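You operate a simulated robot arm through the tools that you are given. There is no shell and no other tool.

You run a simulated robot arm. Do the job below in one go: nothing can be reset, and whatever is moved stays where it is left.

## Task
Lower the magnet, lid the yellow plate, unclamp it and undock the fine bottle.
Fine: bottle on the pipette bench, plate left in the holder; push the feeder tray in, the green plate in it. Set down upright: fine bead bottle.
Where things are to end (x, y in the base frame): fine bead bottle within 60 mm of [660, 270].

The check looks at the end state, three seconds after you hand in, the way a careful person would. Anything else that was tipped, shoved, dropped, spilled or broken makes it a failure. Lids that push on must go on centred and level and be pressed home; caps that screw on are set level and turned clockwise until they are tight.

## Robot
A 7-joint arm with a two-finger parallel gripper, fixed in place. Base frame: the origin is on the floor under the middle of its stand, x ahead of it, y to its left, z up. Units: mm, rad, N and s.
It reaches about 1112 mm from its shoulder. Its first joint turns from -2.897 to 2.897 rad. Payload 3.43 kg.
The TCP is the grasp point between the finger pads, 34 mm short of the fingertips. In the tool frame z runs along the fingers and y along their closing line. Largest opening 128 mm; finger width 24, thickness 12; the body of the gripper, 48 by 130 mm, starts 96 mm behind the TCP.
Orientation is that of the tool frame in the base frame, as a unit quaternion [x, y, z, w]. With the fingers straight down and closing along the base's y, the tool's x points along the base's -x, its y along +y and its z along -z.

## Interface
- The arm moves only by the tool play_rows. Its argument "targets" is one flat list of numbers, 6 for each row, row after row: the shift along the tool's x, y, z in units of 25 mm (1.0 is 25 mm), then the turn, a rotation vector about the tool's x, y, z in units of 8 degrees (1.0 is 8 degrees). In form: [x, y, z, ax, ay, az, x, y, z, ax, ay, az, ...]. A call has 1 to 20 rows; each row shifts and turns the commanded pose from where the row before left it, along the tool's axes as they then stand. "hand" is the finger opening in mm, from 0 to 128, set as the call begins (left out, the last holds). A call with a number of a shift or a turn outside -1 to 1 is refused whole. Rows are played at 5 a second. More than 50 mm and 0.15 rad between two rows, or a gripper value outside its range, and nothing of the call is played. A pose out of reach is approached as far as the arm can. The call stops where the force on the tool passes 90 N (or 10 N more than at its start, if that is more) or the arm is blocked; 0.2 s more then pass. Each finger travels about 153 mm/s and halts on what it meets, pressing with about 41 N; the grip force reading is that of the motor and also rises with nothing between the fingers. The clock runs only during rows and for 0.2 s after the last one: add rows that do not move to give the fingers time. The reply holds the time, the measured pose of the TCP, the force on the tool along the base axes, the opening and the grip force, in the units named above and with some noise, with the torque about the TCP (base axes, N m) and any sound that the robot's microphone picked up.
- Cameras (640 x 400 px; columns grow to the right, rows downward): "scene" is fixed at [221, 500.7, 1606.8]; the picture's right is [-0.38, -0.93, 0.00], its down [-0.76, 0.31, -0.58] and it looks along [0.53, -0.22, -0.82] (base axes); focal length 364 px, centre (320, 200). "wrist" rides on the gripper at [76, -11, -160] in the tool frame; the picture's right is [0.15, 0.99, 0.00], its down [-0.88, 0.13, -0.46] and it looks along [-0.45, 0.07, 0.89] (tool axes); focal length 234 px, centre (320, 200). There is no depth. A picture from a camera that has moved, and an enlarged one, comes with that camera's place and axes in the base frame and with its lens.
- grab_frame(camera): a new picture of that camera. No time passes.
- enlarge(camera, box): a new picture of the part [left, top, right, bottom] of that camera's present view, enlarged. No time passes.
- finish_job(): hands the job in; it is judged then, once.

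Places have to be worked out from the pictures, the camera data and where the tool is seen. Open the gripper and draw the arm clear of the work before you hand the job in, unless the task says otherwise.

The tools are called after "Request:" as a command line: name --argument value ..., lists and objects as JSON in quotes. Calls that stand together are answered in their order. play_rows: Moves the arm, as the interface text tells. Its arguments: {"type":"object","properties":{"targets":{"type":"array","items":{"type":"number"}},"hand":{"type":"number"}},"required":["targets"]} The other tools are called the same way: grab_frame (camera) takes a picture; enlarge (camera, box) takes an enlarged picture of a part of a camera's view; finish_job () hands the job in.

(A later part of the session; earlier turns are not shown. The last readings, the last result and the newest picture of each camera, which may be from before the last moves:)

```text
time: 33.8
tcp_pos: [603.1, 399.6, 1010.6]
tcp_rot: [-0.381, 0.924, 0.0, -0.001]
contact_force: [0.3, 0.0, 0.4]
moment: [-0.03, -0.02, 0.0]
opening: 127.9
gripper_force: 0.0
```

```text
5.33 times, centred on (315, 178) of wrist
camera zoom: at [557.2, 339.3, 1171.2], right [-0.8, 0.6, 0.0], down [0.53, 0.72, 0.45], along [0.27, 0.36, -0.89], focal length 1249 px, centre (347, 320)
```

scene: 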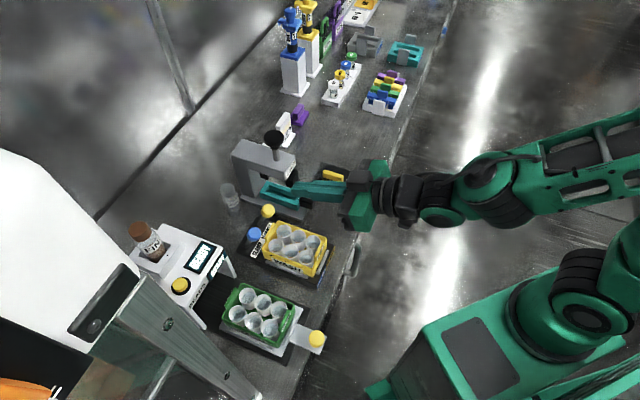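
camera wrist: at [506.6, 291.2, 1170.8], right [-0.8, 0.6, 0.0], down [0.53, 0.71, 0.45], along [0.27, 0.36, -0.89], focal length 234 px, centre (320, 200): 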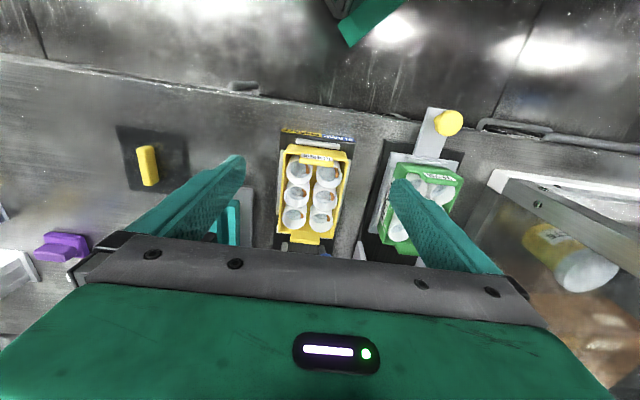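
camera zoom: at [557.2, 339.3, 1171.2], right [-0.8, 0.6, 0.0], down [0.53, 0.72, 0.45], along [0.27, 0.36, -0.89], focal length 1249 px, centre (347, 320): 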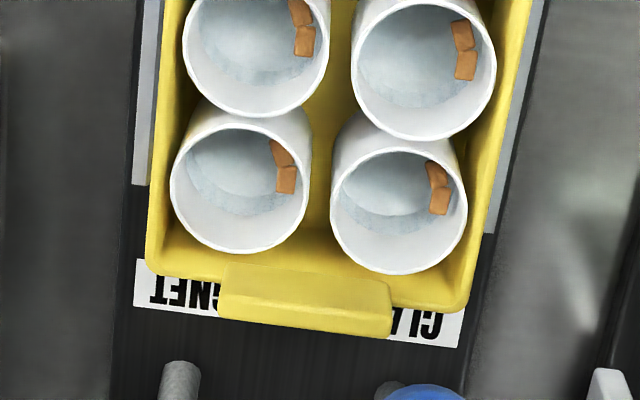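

The plate's rim spans w 651–781 and u 99–187 with thin end tabs, so the lid's 113 mm length should drop between the tabs (centre about u 143, w 716). I'll go back in front of the press, then across to a hover over the lid handle.

Request:
play_rows --targets '[0.9, 0, 0, 0, 0, 0, 0.9, 0, 0, 0, 0, 0, 0.9, 0, 0, 0, 0, 0, 0, -0.925, 0, 0, 0, 0, 0, -0.925, 0, 0, 0, 0, 0, -0.925, 0, 0, 0, 0, 0, -0.925, 0, 0, 0, 0, 0, -0.925, 0, 0, 0, 0, 0, -0.925, 0, 0, 0, 0, 0, -0.925, 0, 0, 0, 0, 0, -0.925, 0, 0, 0, 0, 0, -0.925, 0, 0, 0, 0, 0, -0.925, 0, 0, 0, 0, 0, -0.925, 0, 0, 0, 0, -0.648, 0, 0.88, 0, 0, 0, -0.648, 0, 0.88, 0, 0, 0, -0.648, 0, 0.88, 0, 0, 0, -0.648, 0, 0.88, 0, 0, 0, -0.648, 0, 0.88, 0, 0, 0]' --hand 60

Request:
grab_frame --camera "wrist"

Request:
enlarge --camera "scene" --box '[260, 120, 400, 220]'

```text
time: 37.8
tcp_pos: [791.7, 231.7, 902.4]
tcp_rot: [-0.382, 0.924, 0.0, 0.001]
contact_force: [0.3, 0.7, 1.1]
moment: [0.02, -0.02, 0.03]
opening: 60.2
gripper_force: 0.1
```

```text
taken
camera wrist: at [745.3, 170.4, 1062.1], right [-0.8, 0.6, 0.0], down [0.53, 0.71, 0.45], along [0.27, 0.36, -0.89], focal length 234 px, centre (320, 200)
```

wrist: 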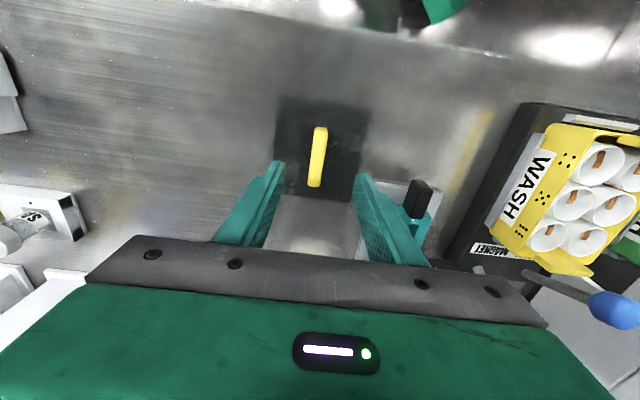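

```text
4.00 times, centred on (330, 170) of scene
camera zoom: at [221.0, 500.7, 1606.8], right [-0.38, -0.93, 0.0], down [-0.76, 0.31, -0.58], along [0.53, -0.22, -0.82], focal length 1457 px, centre (280, 320)
```

zoom: 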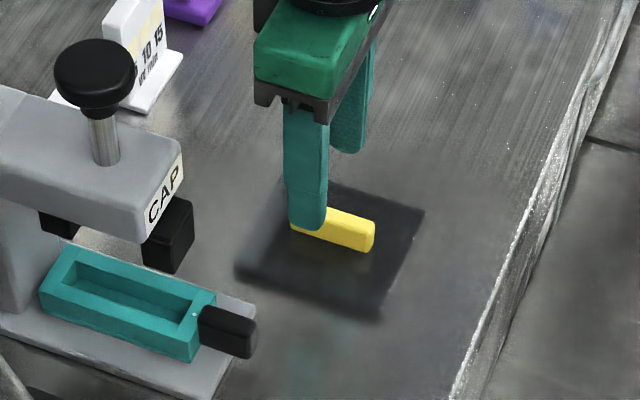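

The handle's centre is at about u 398.6, w 721.5, within 3 mm of the hand. I'll correct that and descend to just above lid level with the fingers either side of the handle.

Request:
play_rows --targets '[0.08, -0.1, 0.8, 0, 0, 0, 0, 0, 0.8, 0, 0, 0, 0, 0, 0.7, 0, 0, 0, 0, 0, 0.2, 0, 0, 0]'

Request:
grab_frame --camera "wrist"

Request:
enlarge --camera "scene" --box '[280, 140, 380, 210]'

Request:
enlarge --camera "wrist" --box '[240, 90, 400, 230]'

```text
time: 38.8
tcp_pos: [792.1, 229.8, 844.8]
tcp_rot: [-0.383, 0.924, 0.0, 0.004]
contact_force: [-17.1, -8.6, 80.8]
moment: [0.2, 1.52, -0.08]
opening: 60.0
gripper_force: 0.1
```

```text
taken
camera wrist: at [744.5, 167.8, 1003.8], right [-0.8, 0.6, -0.01], down [0.53, 0.71, 0.46], along [0.28, 0.37, -0.89], focal length 234 px, centre (320, 200)
```

wrist: 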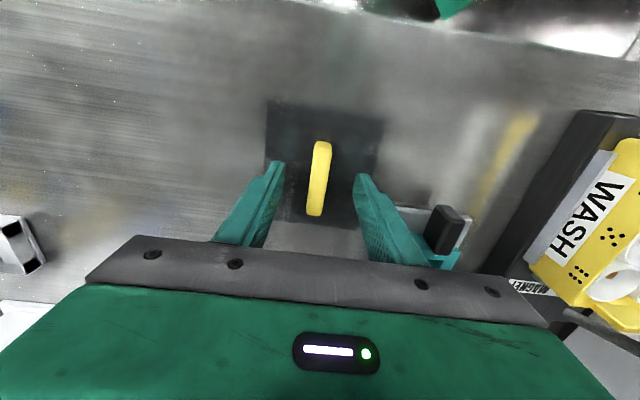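

```text
5.71 times, centred on (330, 175) of scene
camera zoom: at [221.0, 500.7, 1606.8], right [-0.38, -0.93, 0.0], down [-0.76, 0.31, -0.58], along [0.53, -0.22, -0.82], focal length 2081 px, centre (263, 343)
```

zoom: 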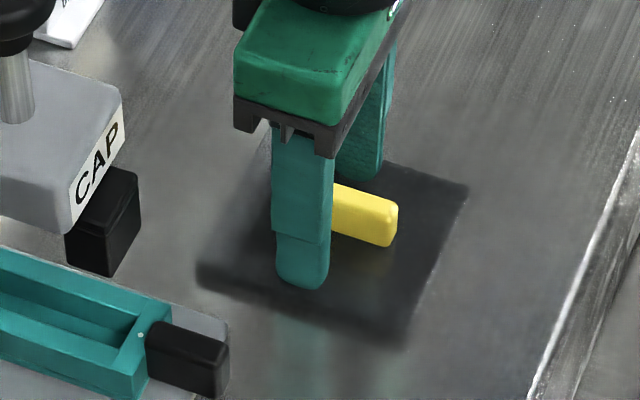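

```text
2.86 times, centred on (320, 160) of wrist
camera zoom: at [744.5, 167.8, 1003.8], right [-0.8, 0.6, -0.01], down [0.53, 0.71, 0.46], along [0.28, 0.37, -0.89], focal length 669 px, centre (320, 314)
```

zoom: 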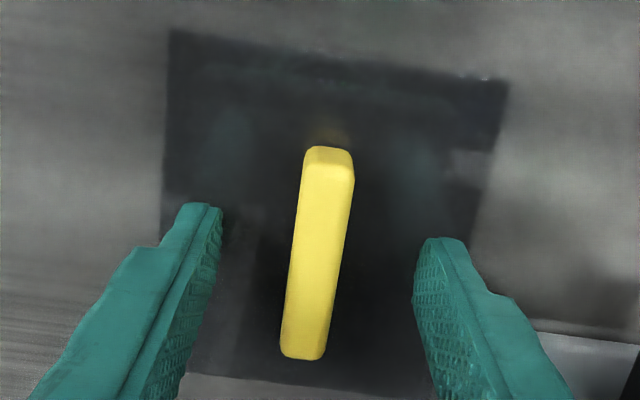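

The finger tips met the lid top at TCP z ≈ 845 with about 80 N, so the lid surface is near z 811. I'll ease up 7 mm to clear it and then close on the handle.

Request:
play_rows --targets '[0, 0, -0.28, 0, 0, 0, 0, 0, 0, 0, 0, 0]'

Request:
enlarge --camera "wrist" --box '[240, 90, 400, 230]'

```text
time: 39.4
tcp_pos: [792.7, 230.2, 844.8]
tcp_rot: [-0.383, 0.924, -0.001, 0.0]
contact_force: [1.3, 8.8, 27.1]
moment: [0.39, 0.05, 0.08]
opening: 60.1
gripper_force: 0.1
```

```text
2.86 times, centred on (320, 160) of wrist
camera zoom: at [746.0, 168.3, 1004.7], right [-0.8, 0.6, 0.0], down [0.53, 0.72, 0.46], along [0.27, 0.37, -0.89], focal length 669 px, centre (320, 314)
```

zoom: 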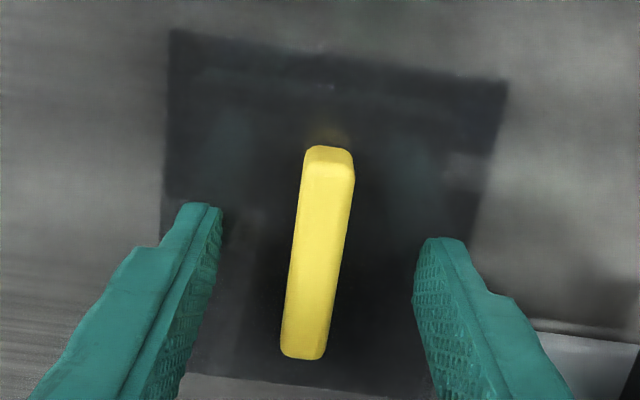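

There is still 27 N on the lid. I'll raise 3 mm more and then close on the handle.

Request:
play_rows --targets '[0, 0, -0.12, 0, 0, 0, 0, 0, 0, 0, 0, 0]'

```text
time: 40.0
tcp_pos: [791.6, 226.8, 844.9]
tcp_rot: [-0.381, 0.925, -0.002, -0.003]
contact_force: [0.0, 0.2, 0.7]
moment: [0.0, 0.0, 0.02]
opening: 60.1
gripper_force: 0.0
```

The force is gone with the tips just above the lid. Now I'll close on the handle.

Request:
play_rows --targets '[0, 0, 0, 0, 0, 0, 0, 0, 0, 0, 0, 0, 0, 0, 0, 0, 0, 0]' --hand 0

Request:
grab_frame --camera "wrist"

Request:
enlarge --camera "wrist" --box '[240, 90, 400, 230]'

```text
time: 40.8
tcp_pos: [792.6, 228.6, 847.6]
tcp_rot: [-0.382, 0.924, -0.002, -0.001]
contact_force: [0.3, 0.2, 0.1]
moment: [0.0, -0.03, 0.01]
opening: 12.5
gripper_force: 41.0
```

```text
taken
camera wrist: at [746.2, 167.4, 1006.9], right [-0.8, 0.6, 0.0], down [0.53, 0.72, 0.45], along [0.27, 0.36, -0.89], focal length 234 px, centre (320, 200)
```

wrist: 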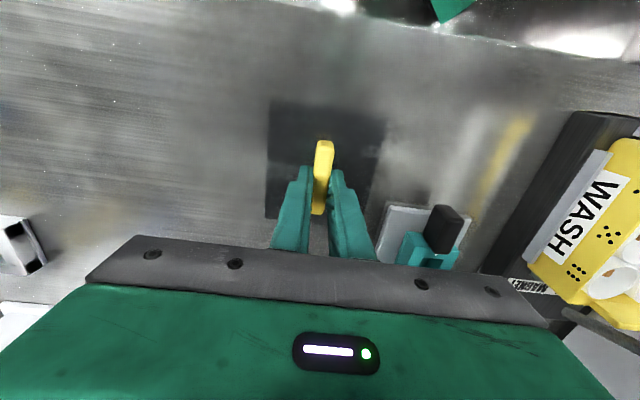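

```text
2.86 times, centred on (320, 160) of wrist
camera zoom: at [746.2, 167.4, 1006.9], right [-0.8, 0.6, 0.0], down [0.53, 0.72, 0.45], along [0.27, 0.36, -0.89], focal length 669 px, centre (320, 314)
```

zoom: 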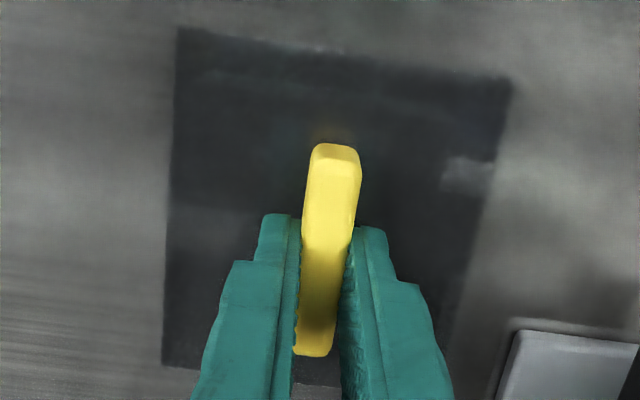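

I have the handle (12.5 mm wide, 41 N), and the lid centre is about 4 mm nearer the front than the TCP. I'll lift straight up and check that the lid hangs level.

Request:
play_rows --targets '[0, 0, -0.4, 0, 0, 0, 0, 0, -0.8, 0, 0, 0, 0, 0, -1, 0, 0, 0, 0, 0, -1, 0, 0, 0, 0, 0, -1, 0, 0, 0, 0, 0, -1, 0, 0, 0, 0, 0, -1, 0, 0, 0]'

Request:
grab_frame --camera "wrist"

Request:
enlarge --camera "scene" --box '[260, 80, 420, 200]'

```text
time: 42.4
tcp_pos: [793.5, 227.4, 1002.3]
tcp_rot: [-0.382, 0.924, 0.0, -0.001]
contact_force: [0.4, 0.2, -0.1]
moment: [-0.04, 0.03, -0.03]
opening: 12.6
gripper_force: 41.2
```

```text
taken
camera wrist: at [746.6, 167.1, 1161.9], right [-0.8, 0.6, 0.0], down [0.53, 0.72, 0.45], along [0.27, 0.36, -0.89], focal length 234 px, centre (320, 200)
```

wrist: 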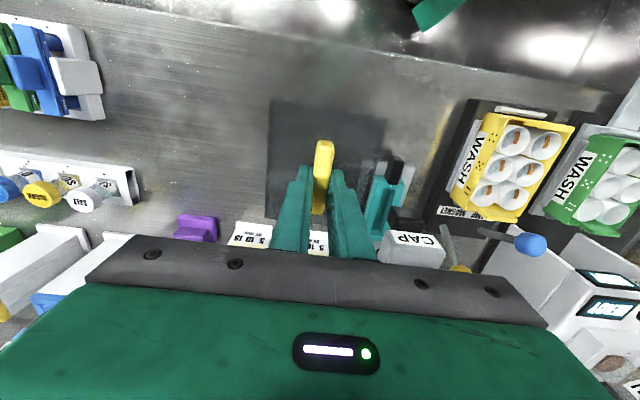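

```text
3.33 times, centred on (340, 140) of scene
camera zoom: at [221.0, 500.7, 1606.8], right [-0.38, -0.93, 0.0], down [-0.76, 0.31, -0.58], along [0.53, -0.22, -0.82], focal length 1214 px, centre (253, 400)
```

zoom: 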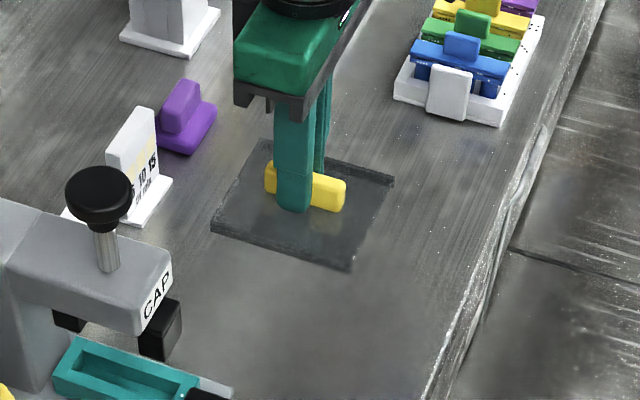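

The lid is lifted and looks level. I'll enlarge the wrist view to measure the lid relative to the tool.

Request:
enlarge --camera "wrist" --box '[250, 80, 410, 230]'

Request:
enlarge --camera "scene" --box '[300, 110, 370, 170]'

```text
2.67 times, centred on (330, 155) of wrist
camera zoom: at [746.6, 167.1, 1161.9], right [-0.8, 0.6, 0.0], down [0.53, 0.72, 0.45], along [0.27, 0.36, -0.89], focal length 624 px, centre (293, 320)
```

zoom: 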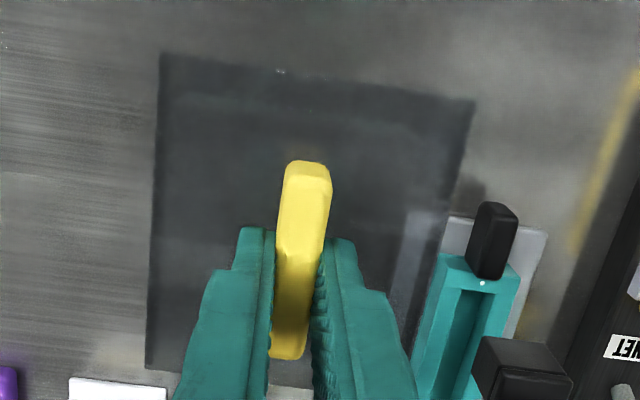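

```text
6.67 times, centred on (335, 140) of scene
camera zoom: at [221.0, 500.7, 1606.8], right [-0.38, -0.93, 0.0], down [-0.76, 0.31, -0.58], along [0.53, -0.22, -0.82], focal length 2428 px, centre (220, 600)
```

zoom: 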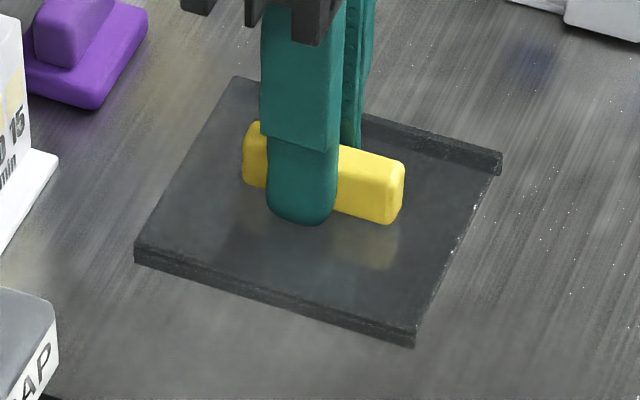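

The lid is a clear sheet with short skirts along its two long sides, so it goes over the plate's sides between the end tabs. I'll carry it back, across and forward to hover above the plate.

Request:
play_rows --targets '[0.75, 0, 0, 0, 0, 0, 0.75, 0, 0, 0, 0, 0, 0.75, 0, 0, 0, 0, 0, 0.75, 0, 0, 0, 0, 0, 0, 0.932, 0, 0, 0, 0, 0, 0.932, 0, 0, 0, 0, 0, 0.932, 0, 0, 0, 0, 0, 0.932, 0, 0, 0, 0, 0, 0.932, 0, 0, 0, 0, 0, 0.932, 0, 0, 0, 0, 0, 0.932, 0, 0, 0, 0, 0, 0.932, 0, 0, 0, 0, 0, 0.932, 0, 0, 0, 0, 0, 0.932, 0, 0, 0, 0, 0, 0.932, 0, 0, 0, 0, -0.72, 0, 0.3, 0, 0, 0, -0.72, 0, 0.4, 0, 0, 0, -0.72, 0, 0.5, 0, 0, 0, -0.72, 0, 0.6, 0, 0, 0]'

Request:
grab_frame --camera "wrist"

Request:
enlarge --camera "wrist" --box '[240, 70, 400, 230]'

Request:
enlarge --camera "scene" --box '[230, 190, 350, 290]'

```text
time: 46.4
tcp_pos: [609.5, 405.5, 955.7]
tcp_rot: [-0.381, 0.924, -0.002, 0.0]
contact_force: [-0.4, -0.7, 0.4]
moment: [0.02, -0.02, -0.01]
opening: 12.4
gripper_force: 41.3
```

```text
taken
camera wrist: at [562.6, 345.3, 1116.3], right [-0.8, 0.6, 0.0], down [0.53, 0.72, 0.45], along [0.27, 0.36, -0.89], focal length 234 px, centre (320, 200)
```

wrist: 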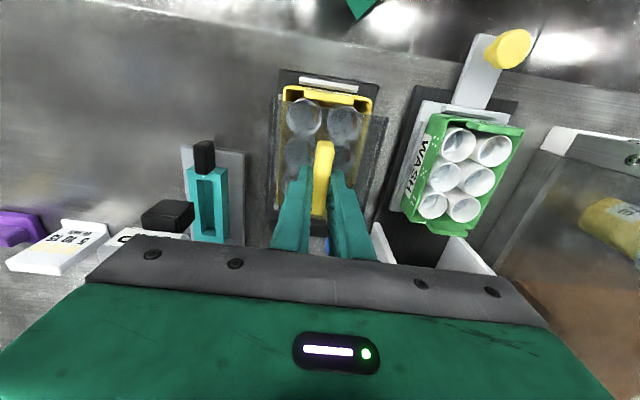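

```text
2.50 times, centred on (320, 150) of wrist
camera zoom: at [562.6, 345.3, 1116.3], right [-0.8, 0.6, 0.0], down [0.53, 0.72, 0.45], along [0.27, 0.36, -0.89], focal length 585 px, centre (320, 325)
```

zoom: 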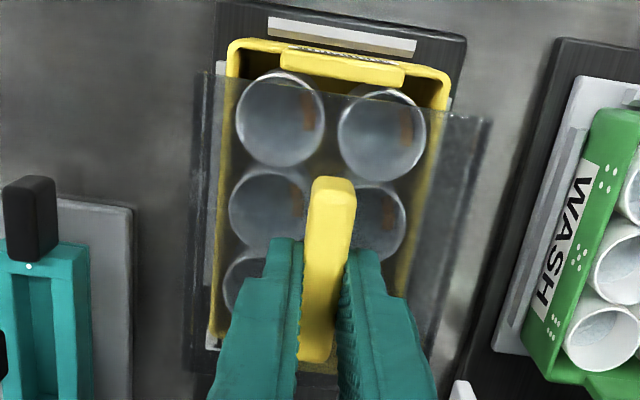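

```text
4.00 times, centred on (290, 240) of scene
camera zoom: at [221.0, 500.7, 1606.8], right [-0.38, -0.93, 0.0], down [-0.76, 0.31, -0.58], along [0.53, -0.22, -0.82], focal length 1457 px, centre (440, 40)
```

zoom: 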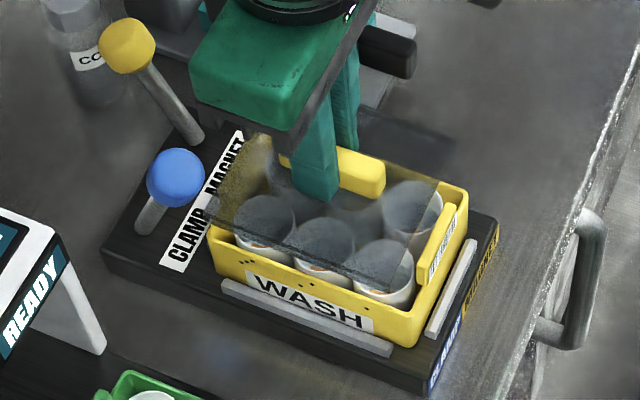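

The lid hovers over the plate with its underside near z 910. I'll zoom in on both sides to judge the skirts and the alignment.

Request:
enlarge --camera "wrist" --box '[280, 80, 380, 150]'

Request:
enlarge --camera "wrist" --box '[280, 120, 380, 220]'

Request:
enlarge --camera "scene" --box '[275, 215, 350, 275]'

Request:
enlarge --camera "scene" --box '[250, 205, 320, 265]'

```text
5.71 times, centred on (330, 115) of wrist
camera zoom: at [562.6, 345.3, 1116.3], right [-0.8, 0.6, 0.0], down [0.53, 0.72, 0.45], along [0.27, 0.36, -0.89], focal length 1338 px, centre (263, 686)
```

zoom: 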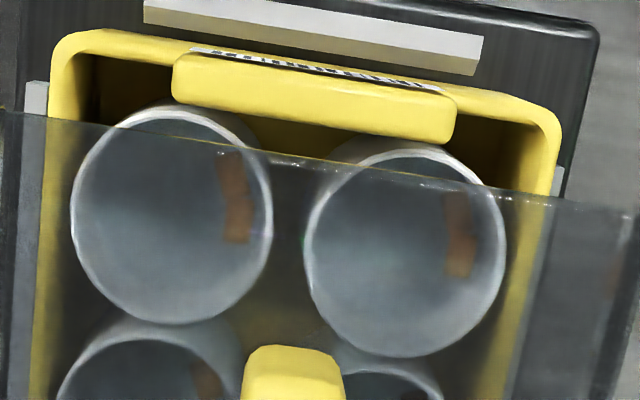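

```text
4.00 times, centred on (330, 170) of wrist
camera zoom: at [562.6, 345.3, 1116.3], right [-0.8, 0.6, 0.0], down [0.53, 0.72, 0.45], along [0.27, 0.36, -0.89], focal length 937 px, centre (280, 320)
```

zoom: 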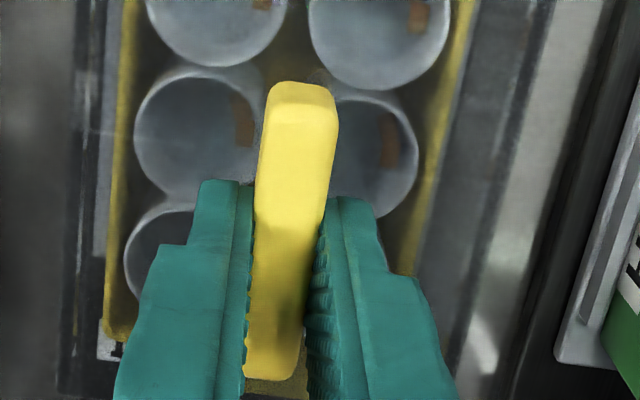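

```text
6.67 times, centred on (312, 245) of scene
camera zoom: at [221.0, 500.7, 1606.8], right [-0.38, -0.93, 0.0], down [-0.76, 0.31, -0.58], along [0.53, -0.22, -0.82], focal length 2428 px, centre (370, -100)
```

zoom: 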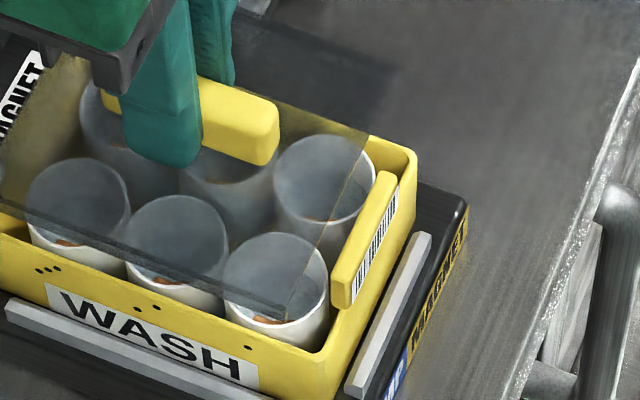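

```text
6.67 times, centred on (285, 235) of scene
camera zoom: at [221.0, 500.7, 1606.8], right [-0.38, -0.93, 0.0], down [-0.76, 0.31, -0.58], along [0.53, -0.22, -0.82], focal length 2428 px, centre (553, -33)
```

zoom: 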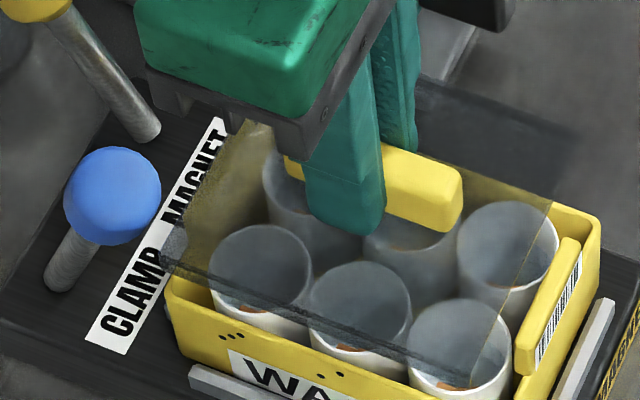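

The lid reads about 1.8 mm too far forward and 0.6 mm to one side of the plate's centre. I'll correct that and lower it to just above the tab tops to check again.

Request:
play_rows --targets '[-0.072, -0.024, 0.3, 0, 0, 0, 0, 0, 0.4, 0, 0, 0, 0, 0, 0, 0, 0, 0]'

Request:
enlarge --camera "wrist" --box '[280, 80, 380, 150]'

Request:
enlarge --camera "scene" --box '[260, 215, 340, 275]'

Request:
enlarge --camera "wrist" --box '[240, 70, 400, 230]'

```text
time: 47.2
tcp_pos: [611.2, 408.7, 938.8]
tcp_rot: [-0.382, 0.924, -0.001, 0.0]
contact_force: [-0.6, 0.3, -0.7]
moment: [0.02, 0.01, 0.01]
opening: 12.4
gripper_force: 41.0
```

```text
5.71 times, centred on (330, 115) of wrist
camera zoom: at [565.0, 347.4, 1098.2], right [-0.8, 0.6, 0.0], down [0.53, 0.71, 0.45], along [0.27, 0.36, -0.89], focal length 1338 px, centre (263, 686)
```

zoom: 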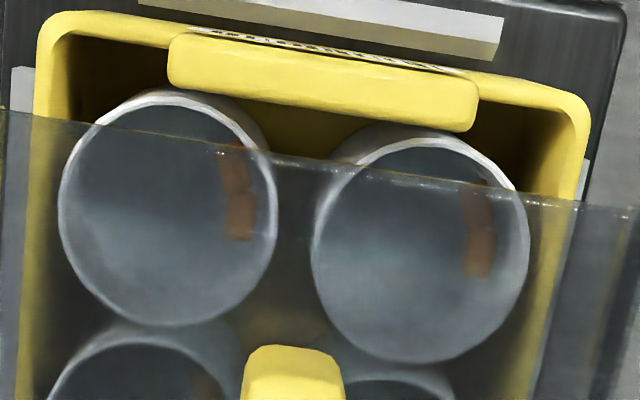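

```text
6.67 times, centred on (300, 245) of scene
camera zoom: at [221.0, 500.7, 1606.8], right [-0.38, -0.93, 0.0], down [-0.76, 0.31, -0.58], along [0.53, -0.22, -0.82], focal length 2428 px, centre (453, -100)
```

zoom: 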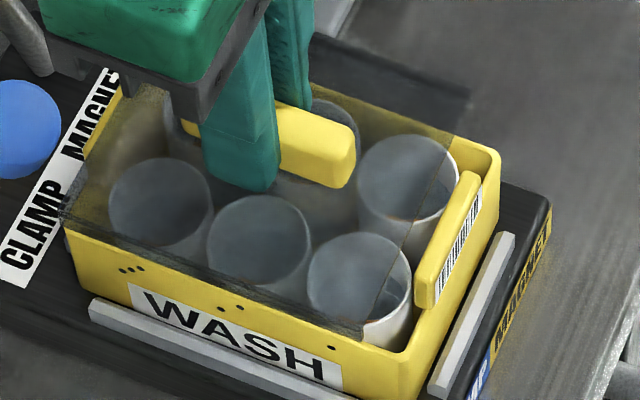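

```text
2.50 times, centred on (320, 150) of wrist
camera zoom: at [565.0, 347.4, 1098.2], right [-0.8, 0.6, 0.0], down [0.53, 0.71, 0.45], along [0.27, 0.36, -0.89], focal length 585 px, centre (320, 325)
```

zoom: 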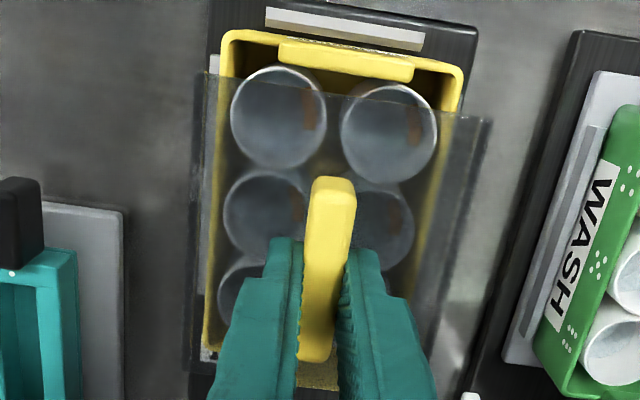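

I'll zoom in on the rear end, behind the handle, to check the gap to the rear tab.

Request:
enlarge --camera "wrist" --box '[260, 190, 350, 245]'

Request:
enlarge --camera "scene" --box '[255, 215, 290, 250]'

Request:
enlarge --camera "scene" --box '[295, 230, 335, 265]'

```text
7.11 times, centred on (305, 218) of wrist
camera zoom: at [565.0, 347.4, 1098.2], right [-0.8, 0.6, 0.0], down [0.53, 0.71, 0.45], along [0.27, 0.36, -0.89], focal length 1665 px, centre (427, 76)
```

zoom: 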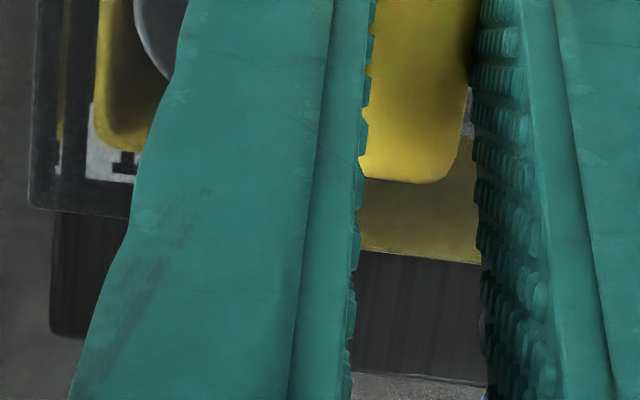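

```text
11.43 times, centred on (272, 232) of scene
camera zoom: at [221.0, 500.7, 1606.8], right [-0.38, -0.93, 0.0], down [-0.76, 0.31, -0.58], along [0.53, -0.22, -0.82], focal length 4162 px, centre (863, -171)
```

zoom: 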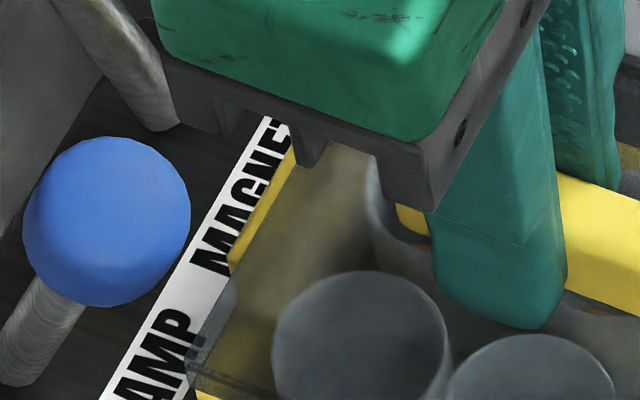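

```text
11.43 times, centred on (315, 248) of scene
camera zoom: at [221.0, 500.7, 1606.8], right [-0.38, -0.93, 0.0], down [-0.76, 0.31, -0.58], along [0.53, -0.22, -0.82], focal length 4162 px, centre (377, -343)
```

zoom: 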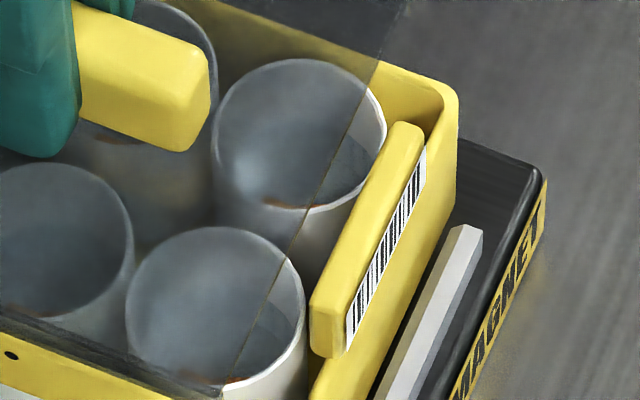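

From both cameras the front gap is about 5–6 mm and the rear gap about 1–2 mm, so the lid needs to go about 2 mm toward the front. I'll zoom on the left and right lid corners to check the sideways centring.

Request:
enlarge --camera "wrist" --box '[265, 85, 325, 125]'

Request:
enlarge --camera "wrist" --box '[335, 90, 395, 130]'

Request:
enlarge --camera "wrist" --box '[260, 170, 320, 225]'

Request:
enlarge --camera "wrist" --box '[335, 130, 395, 190]'

```text
10.00 times, centred on (295, 105) of wrist
camera zoom: at [565.0, 347.4, 1098.2], right [-0.8, 0.6, 0.0], down [0.53, 0.71, 0.45], along [0.27, 0.36, -0.89], focal length 2342 px, centre (570, 1150)
```

zoom: 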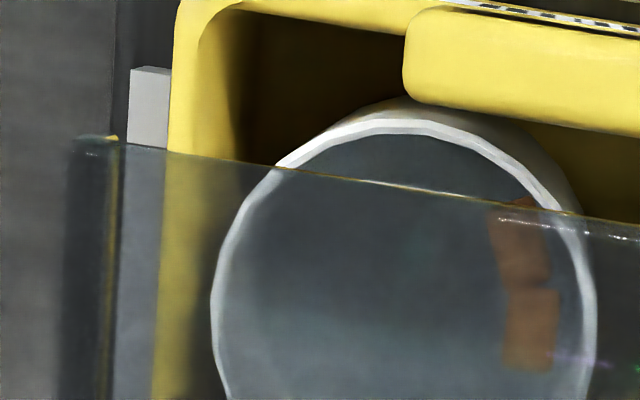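

```text
10.00 times, centred on (365, 110) of wrist
camera zoom: at [565.0, 347.4, 1098.2], right [-0.8, 0.6, 0.0], down [0.53, 0.71, 0.45], along [0.27, 0.36, -0.89], focal length 2342 px, centre (-130, 1100)
```

zoom: 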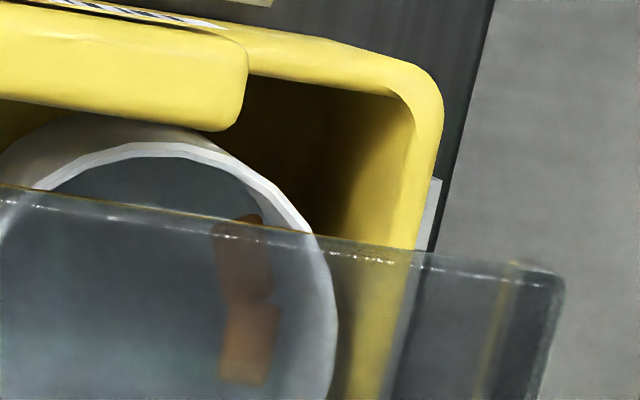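

```text
7.27 times, centred on (290, 198) of wrist
camera zoom: at [565.0, 347.4, 1098.2], right [-0.8, 0.6, 0.0], down [0.53, 0.71, 0.45], along [0.27, 0.36, -0.89], focal length 1703 px, centre (538, 218)
```

zoom: 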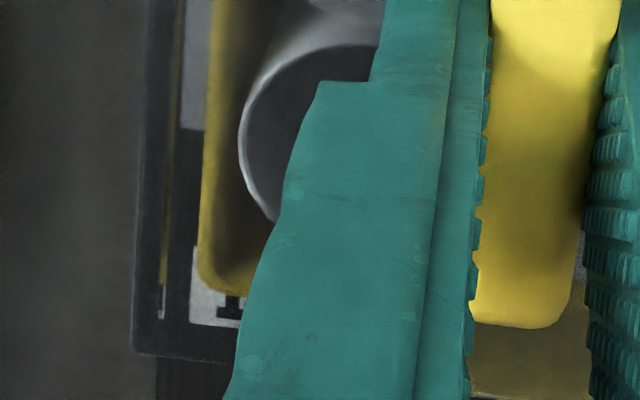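

```text
6.67 times, centred on (365, 160) of wrist
camera zoom: at [565.0, 347.4, 1098.2], right [-0.8, 0.6, 0.0], down [0.53, 0.71, 0.45], along [0.27, 0.36, -0.89], focal length 1561 px, centre (20, 467)
```

zoom: 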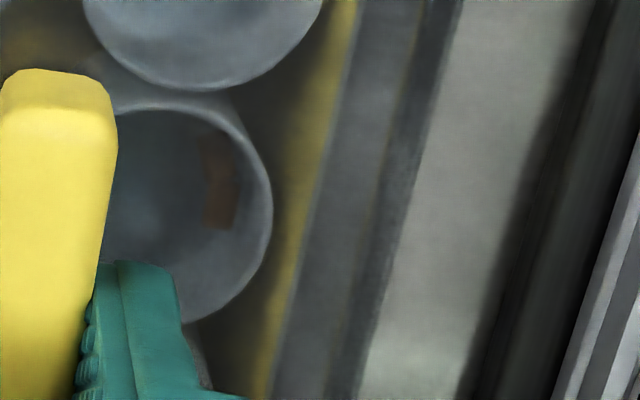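

Sideways the lid is centred within half a millimetre. I'll shift it 2 mm toward the front and lower it slowly, watching the force as it passes the tabs.

Request:
play_rows --targets '[0.08, -0.012, 0, 0, 0, 0, 0, 0, 0.2, 0, 0, 0, 0, 0, 0.2, 0, 0, 0, 0, 0, 0, 0, 0, 0]'

Request:
enlarge --camera "scene" --box '[260, 215, 340, 275]'

Request:
enlarge --camera "wrist" --box '[280, 80, 380, 150]'

```text
time: 48.2
tcp_pos: [611.9, 405.8, 929.1]
tcp_rot: [-0.383, 0.924, -0.001, 0.0]
contact_force: [0.1, -0.3, -0.1]
moment: [-0.03, -0.01, -0.01]
opening: 12.8
gripper_force: 41.4
```

```text
6.67 times, centred on (300, 245) of scene
camera zoom: at [221.0, 500.7, 1606.8], right [-0.38, -0.93, 0.0], down [-0.76, 0.31, -0.58], along [0.53, -0.22, -0.82], focal length 2428 px, centre (453, -100)
```

zoom: 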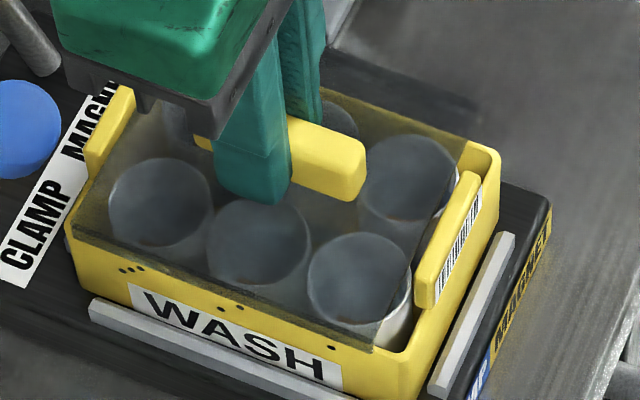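

```text
5.71 times, centred on (330, 115) of wrist
camera zoom: at [563.9, 344.5, 1089.2], right [-0.8, 0.6, 0.0], down [0.53, 0.71, 0.45], along [0.27, 0.36, -0.89], focal length 1338 px, centre (263, 686)
```

zoom: 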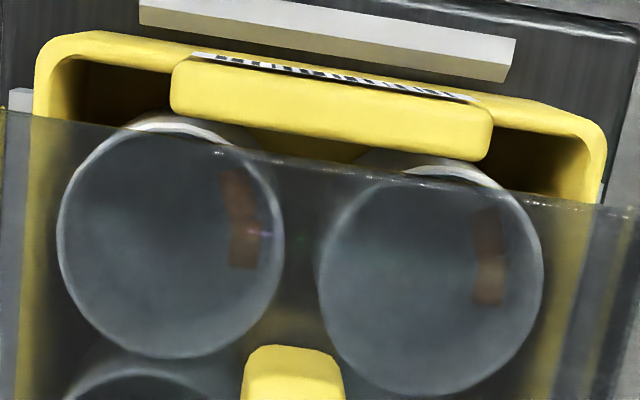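

No contact yet and the gaps at the tabs look good. I'll continue down in 4–5 mm steps.

Request:
play_rows --targets '[0, 0, 0.16, 0, 0, 0, 0, 0, 0.16, 0, 0, 0, 0, 0, 0.16, 0, 0, 0, 0, 0, 0, 0, 0, 0]'

Request:
enlarge --camera "scene" --box '[260, 215, 340, 275]'

Request:
enlarge --camera "wrist" --box '[260, 80, 380, 150]'

```text
time: 49.2
tcp_pos: [610.2, 405.9, 916.2]
tcp_rot: [-0.382, 0.924, -0.001, 0.0]
contact_force: [-0.5, 0.3, -0.6]
moment: [-0.03, 0.02, 0.03]
opening: 12.6
gripper_force: 40.9
```

```text
6.67 times, centred on (300, 245) of scene
camera zoom: at [221.0, 500.7, 1606.8], right [-0.38, -0.93, 0.0], down [-0.76, 0.31, -0.58], along [0.53, -0.22, -0.82], focal length 2428 px, centre (453, -100)
```

zoom: 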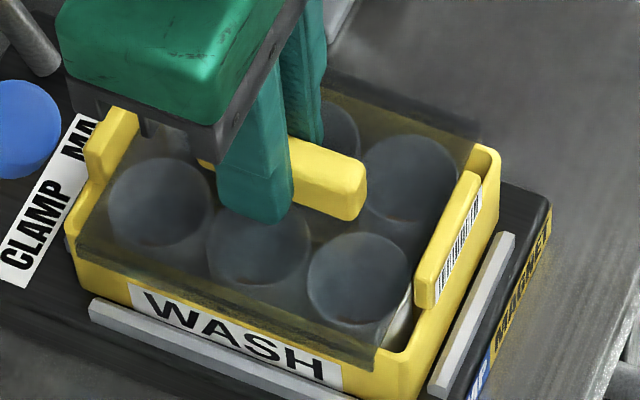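

```text
5.33 times, centred on (320, 115) of wrist
camera zoom: at [563.3, 344.9, 1076.9], right [-0.8, 0.6, 0.0], down [0.53, 0.72, 0.45], along [0.27, 0.36, -0.89], focal length 1249 px, centre (320, 653)
```

zoom: 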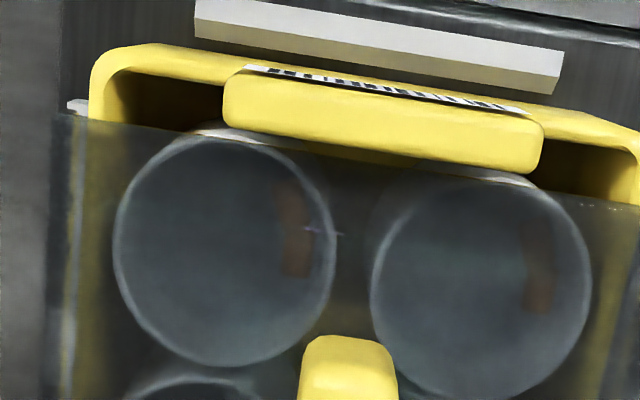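

The lid is down between the tabs with no contact yet. I'll keep lowering in 3 mm steps, expecting to seat soon.

Request:
play_rows --targets '[0, 0, 0.12, 0, 0, 0, 0, 0, 0.12, 0, 0, 0, 0, 0, 0, 0, 0, 0]'

Request:
enlarge --camera "scene" --box '[260, 215, 340, 275]'

```text
time: 50.0
tcp_pos: [609.7, 404.6, 913.1]
tcp_rot: [-0.382, 0.924, -0.001, 0.001]
contact_force: [-2.7, -7.3, 29.7]
moment: [-0.73, 0.59, 0.02]
opening: 12.4
gripper_force: 40.9
heard: snap
```

```text
6.67 times, centred on (300, 245) of scene
camera zoom: at [221.0, 500.7, 1606.8], right [-0.38, -0.93, 0.0], down [-0.76, 0.31, -0.58], along [0.53, -0.22, -0.82], focal length 2428 px, centre (453, -100)
```

zoom: 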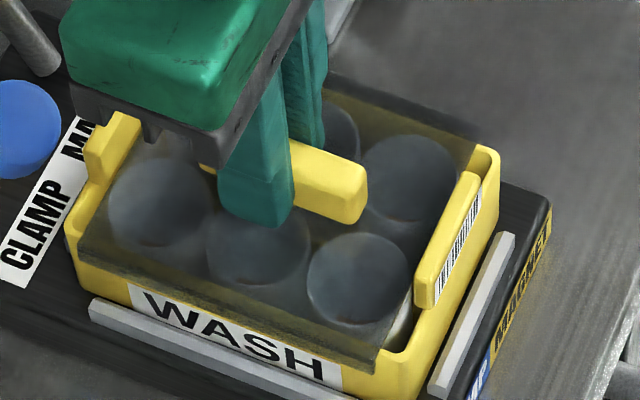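

I heard a snap and the force rose to about 30 N, so the lid has clicked on. I'll press 2 mm more to make sure it is fully home.

Request:
play_rows --targets '[0, 0, 0.08, 0, 0, 0, 0, 0, 0, 0, 0, 0]'

Request:
enlarge --camera "wrist" --box '[240, 80, 400, 220]'

Request:
enlarge --camera "scene" --box '[285, 220, 335, 270]'

```text
time: 50.6
tcp_pos: [611.0, 404.7, 911.1]
tcp_rot: [-0.382, 0.924, 0.0, 0.002]
contact_force: [4.1, -4.3, 56.2]
moment: [-0.19, 0.01, 0.05]
opening: 12.4
gripper_force: 41.0
```

```text
2.86 times, centred on (320, 150) of wrist
camera zoom: at [562.8, 343.9, 1071.9], right [-0.8, 0.6, 0.0], down [0.53, 0.71, 0.46], along [0.28, 0.37, -0.89], focal length 669 px, centre (320, 343)
```

zoom: 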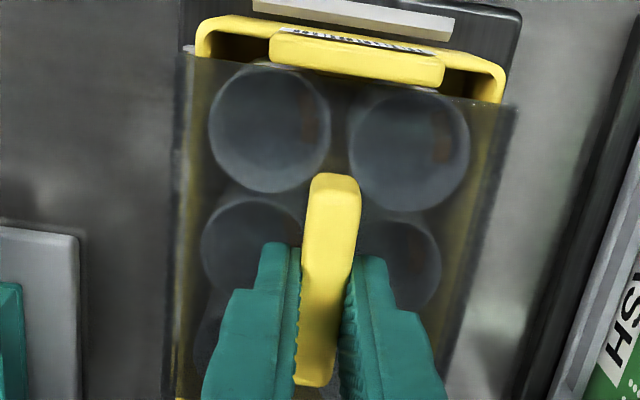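

```text
8.00 times, centred on (310, 245) of scene
camera zoom: at [221.0, 500.7, 1606.8], right [-0.38, -0.93, 0.0], down [-0.76, 0.31, -0.58], along [0.53, -0.22, -0.82], focal length 2914 px, centre (400, -160)
```

zoom: 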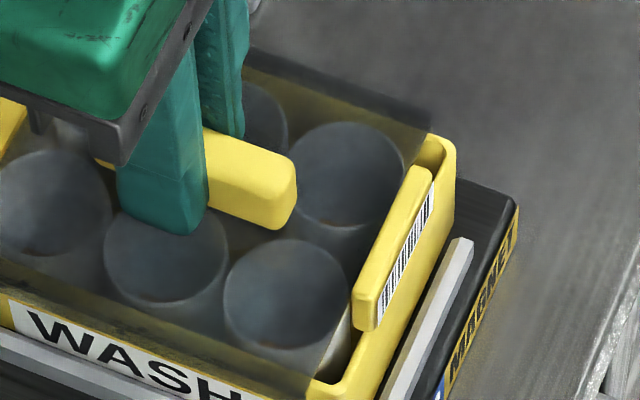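

The lid holds firm at 56 N, so it is seated. I'll ease the load off and then open the fingers.

Request:
play_rows --targets '[0, 0, -0.12, 0, 0, 0, 0, 0, 0, 0, 0, 0]'

```text
time: 51.2
tcp_pos: [611.0, 405.1, 912.1]
tcp_rot: [-0.382, 0.924, -0.001, 0.0]
contact_force: [11.1, 8.2, 30.5]
moment: [0.97, -0.96, -0.02]
opening: 12.9
gripper_force: 40.9
```

About 30 N remains; I'll ease up another 2.5 mm before opening.

Request:
play_rows --targets '[0, 0, -0.1, 0, 0, 0, 0, 0, 0, 0, 0, 0]'

```text
time: 51.8
tcp_pos: [608.5, 404.3, 912.2]
tcp_rot: [-0.383, 0.924, -0.003, -0.004]
contact_force: [0.0, 0.1, -0.9]
moment: [-0.01, 0.02, 0.02]
opening: 13.0
gripper_force: 41.0
heard: snap
```

I heard another snap while unloading, which might mean the lid popped back off. I'll press down again in small steps to check whether it is still home.

Request:
play_rows --targets '[0, 0, 0.06, 0, 0, 0, 0, 0, 0.06, 0, 0, 0, 0, 0, 0, 0, 0, 0]'

Request:
enlarge --camera "scene" --box '[260, 215, 340, 275]'

```text
time: 52.6
tcp_pos: [610.3, 405.3, 911.1]
tcp_rot: [-0.381, 0.924, 0.0, 0.0]
contact_force: [-2.3, -3.2, 8.5]
moment: [-0.21, 0.32, 0.04]
opening: 12.7
gripper_force: 41.3
```

```text
6.67 times, centred on (300, 245) of scene
camera zoom: at [221.0, 500.7, 1606.8], right [-0.38, -0.93, 0.0], down [-0.76, 0.31, -0.58], along [0.53, -0.22, -0.82], focal length 2428 px, centre (453, -100)
```

zoom: 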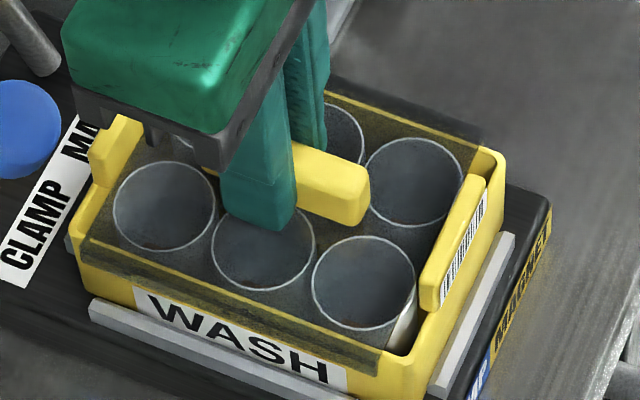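

Now the cup rims and plate rim look crisp against the lid, as if it has gone fully down, and force is only 8 N. I'll inspect from both cameras.

Request:
enlarge --camera "scene" --box '[285, 220, 335, 270]'

Request:
enlarge --camera "scene" --box '[255, 220, 305, 260]'

Request:
enlarge --camera "wrist" --box '[240, 70, 400, 220]'

Request:
enlarge --camera "wrist" --box '[260, 180, 350, 245]'

```text
8.00 times, centred on (310, 245) of scene
camera zoom: at [221.0, 500.7, 1606.8], right [-0.38, -0.93, 0.0], down [-0.76, 0.31, -0.58], along [0.53, -0.22, -0.82], focal length 2914 px, centre (400, -160)
```

zoom: 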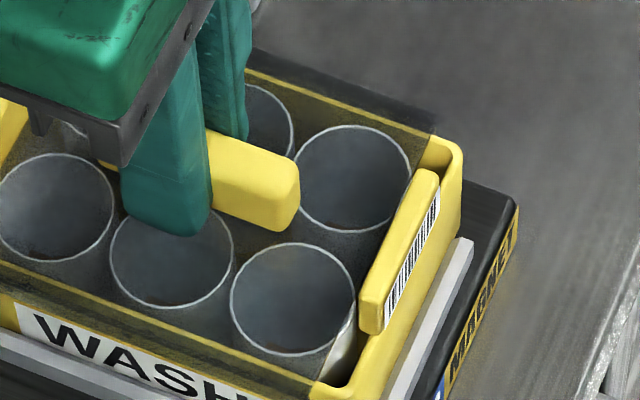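

```text
10.00 times, centred on (280, 240) of scene
camera zoom: at [221.0, 500.7, 1606.8], right [-0.38, -0.93, 0.0], down [-0.76, 0.31, -0.58], along [0.53, -0.22, -0.82], focal length 3642 px, centre (720, -200)
```

zoom: 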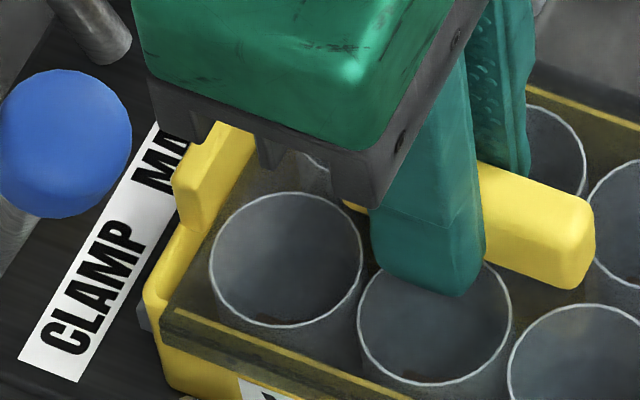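

```text
2.67 times, centred on (320, 145) of wrist
camera zoom: at [563.1, 344.0, 1072.0], right [-0.8, 0.6, 0.0], down [0.53, 0.72, 0.45], along [0.27, 0.36, -0.89], focal length 624 px, centre (320, 347)
```

zoom: 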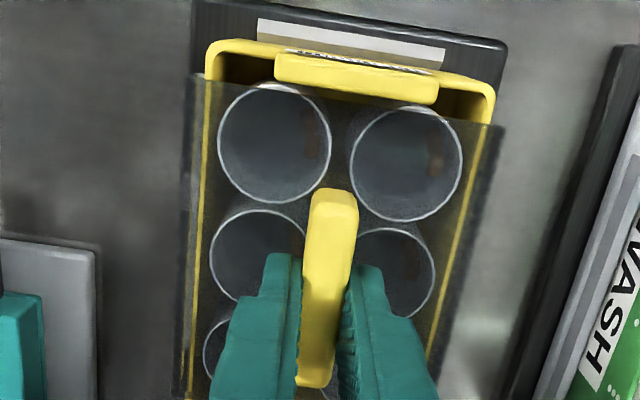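

```text
6.15 times, centred on (305, 212) of wrist
camera zoom: at [563.1, 344.0, 1072.0], right [-0.8, 0.6, 0.0], down [0.53, 0.72, 0.45], along [0.27, 0.36, -0.89], focal length 1441 px, centre (412, 123)
```

zoom: 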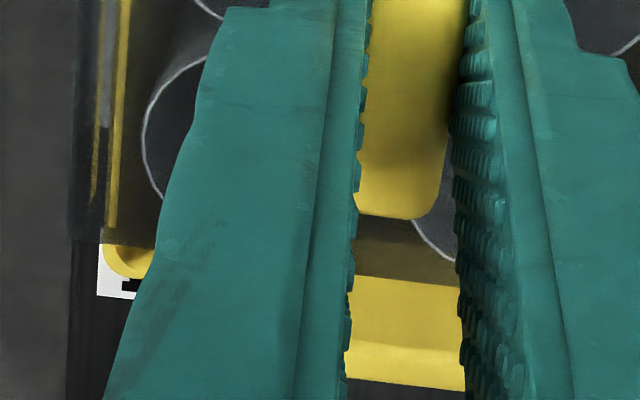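

The lid's underside now touches the plate rim and every cup rim (crisp contact lines). I'll press once more to about 50 N to confirm nothing further clicks.

Request:
play_rows --targets '[0, 0, 0.08, 0, 0, 0, 0, 0, 0.06, 0, 0, 0, 0, 0, 0, 0, 0, 0]'

Request:
enlarge --camera "scene" --box '[285, 220, 335, 270]'

```text
time: 53.4
tcp_pos: [610.4, 405.8, 910.4]
tcp_rot: [-0.382, 0.924, 0.0, 0.002]
contact_force: [-0.3, -8.9, 57.6]
moment: [-0.92, 0.7, -0.01]
opening: 12.7
gripper_force: 40.8
```

```text
8.00 times, centred on (310, 245) of scene
camera zoom: at [221.0, 500.7, 1606.8], right [-0.38, -0.93, 0.0], down [-0.76, 0.31, -0.58], along [0.53, -0.22, -0.82], focal length 2914 px, centre (400, -160)
```

zoom: 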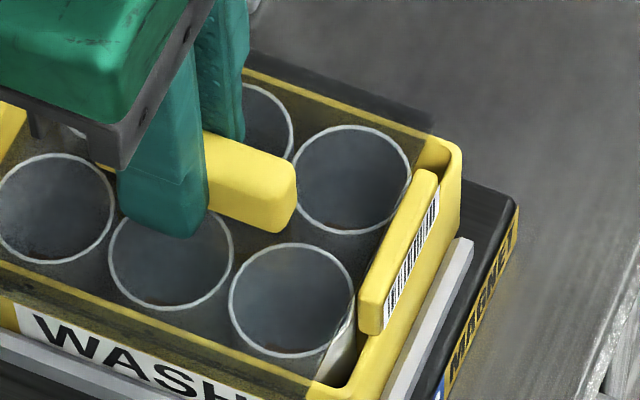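

No further click at 58 N and no movement, so the lid seems fully seated. To avoid prying it, I'll unload only partly and then open the fingers while still pressing lightly.

Request:
play_rows --targets '[0, 0, -0.1, 0, 0, 0, 0, 0, 0, 0, 0, 0]'

```text
time: 54.0
tcp_pos: [609.7, 405.7, 910.6]
tcp_rot: [-0.383, 0.924, -0.001, 0.002]
contact_force: [5.0, 2.6, 42.8]
moment: [0.42, -0.4, 0.0]
opening: 12.5
gripper_force: 40.4
```

Request:
play_rows --targets '[0, 0, -0.05, 0, 0, 0, 0, 0, 0, 0, 0, 0]'

```text
time: 54.6
tcp_pos: [609.0, 404.9, 910.8]
tcp_rot: [-0.383, 0.924, -0.001, 0.0]
contact_force: [5.2, 6.7, 26.5]
moment: [0.79, -0.64, 0.02]
opening: 12.7
gripper_force: 40.4
```

About 26 N of light press remains. Now I'll open the fingers.

Request:
play_rows --targets '[0, 0, 0, 0, 0, 0, 0, 0, 0, 0, 0, 0]' --hand 50

Request:
enlarge --camera "scene" --box '[260, 215, 340, 275]'

```text
time: 55.2
tcp_pos: [609.8, 404.3, 911.6]
tcp_rot: [-0.383, 0.924, -0.002, -0.002]
contact_force: [0.9, -9.6, 27.8]
moment: [-0.15, 0.1, -0.09]
opening: 40.9
gripper_force: 0.0
```

```text
6.67 times, centred on (300, 245) of scene
camera zoom: at [221.0, 500.7, 1606.8], right [-0.38, -0.93, 0.0], down [-0.76, 0.31, -0.58], along [0.53, -0.22, -0.82], focal length 2428 px, centre (453, -100)
```

zoom: 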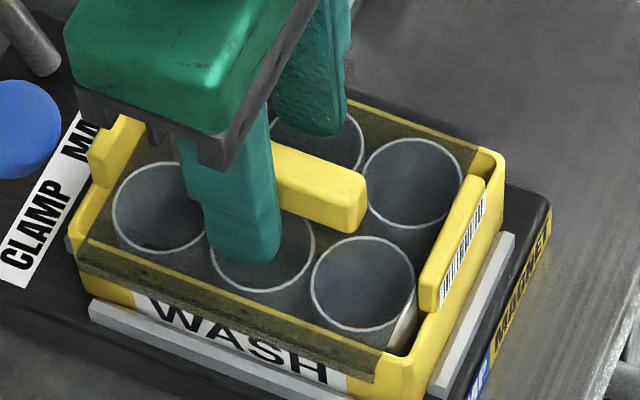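

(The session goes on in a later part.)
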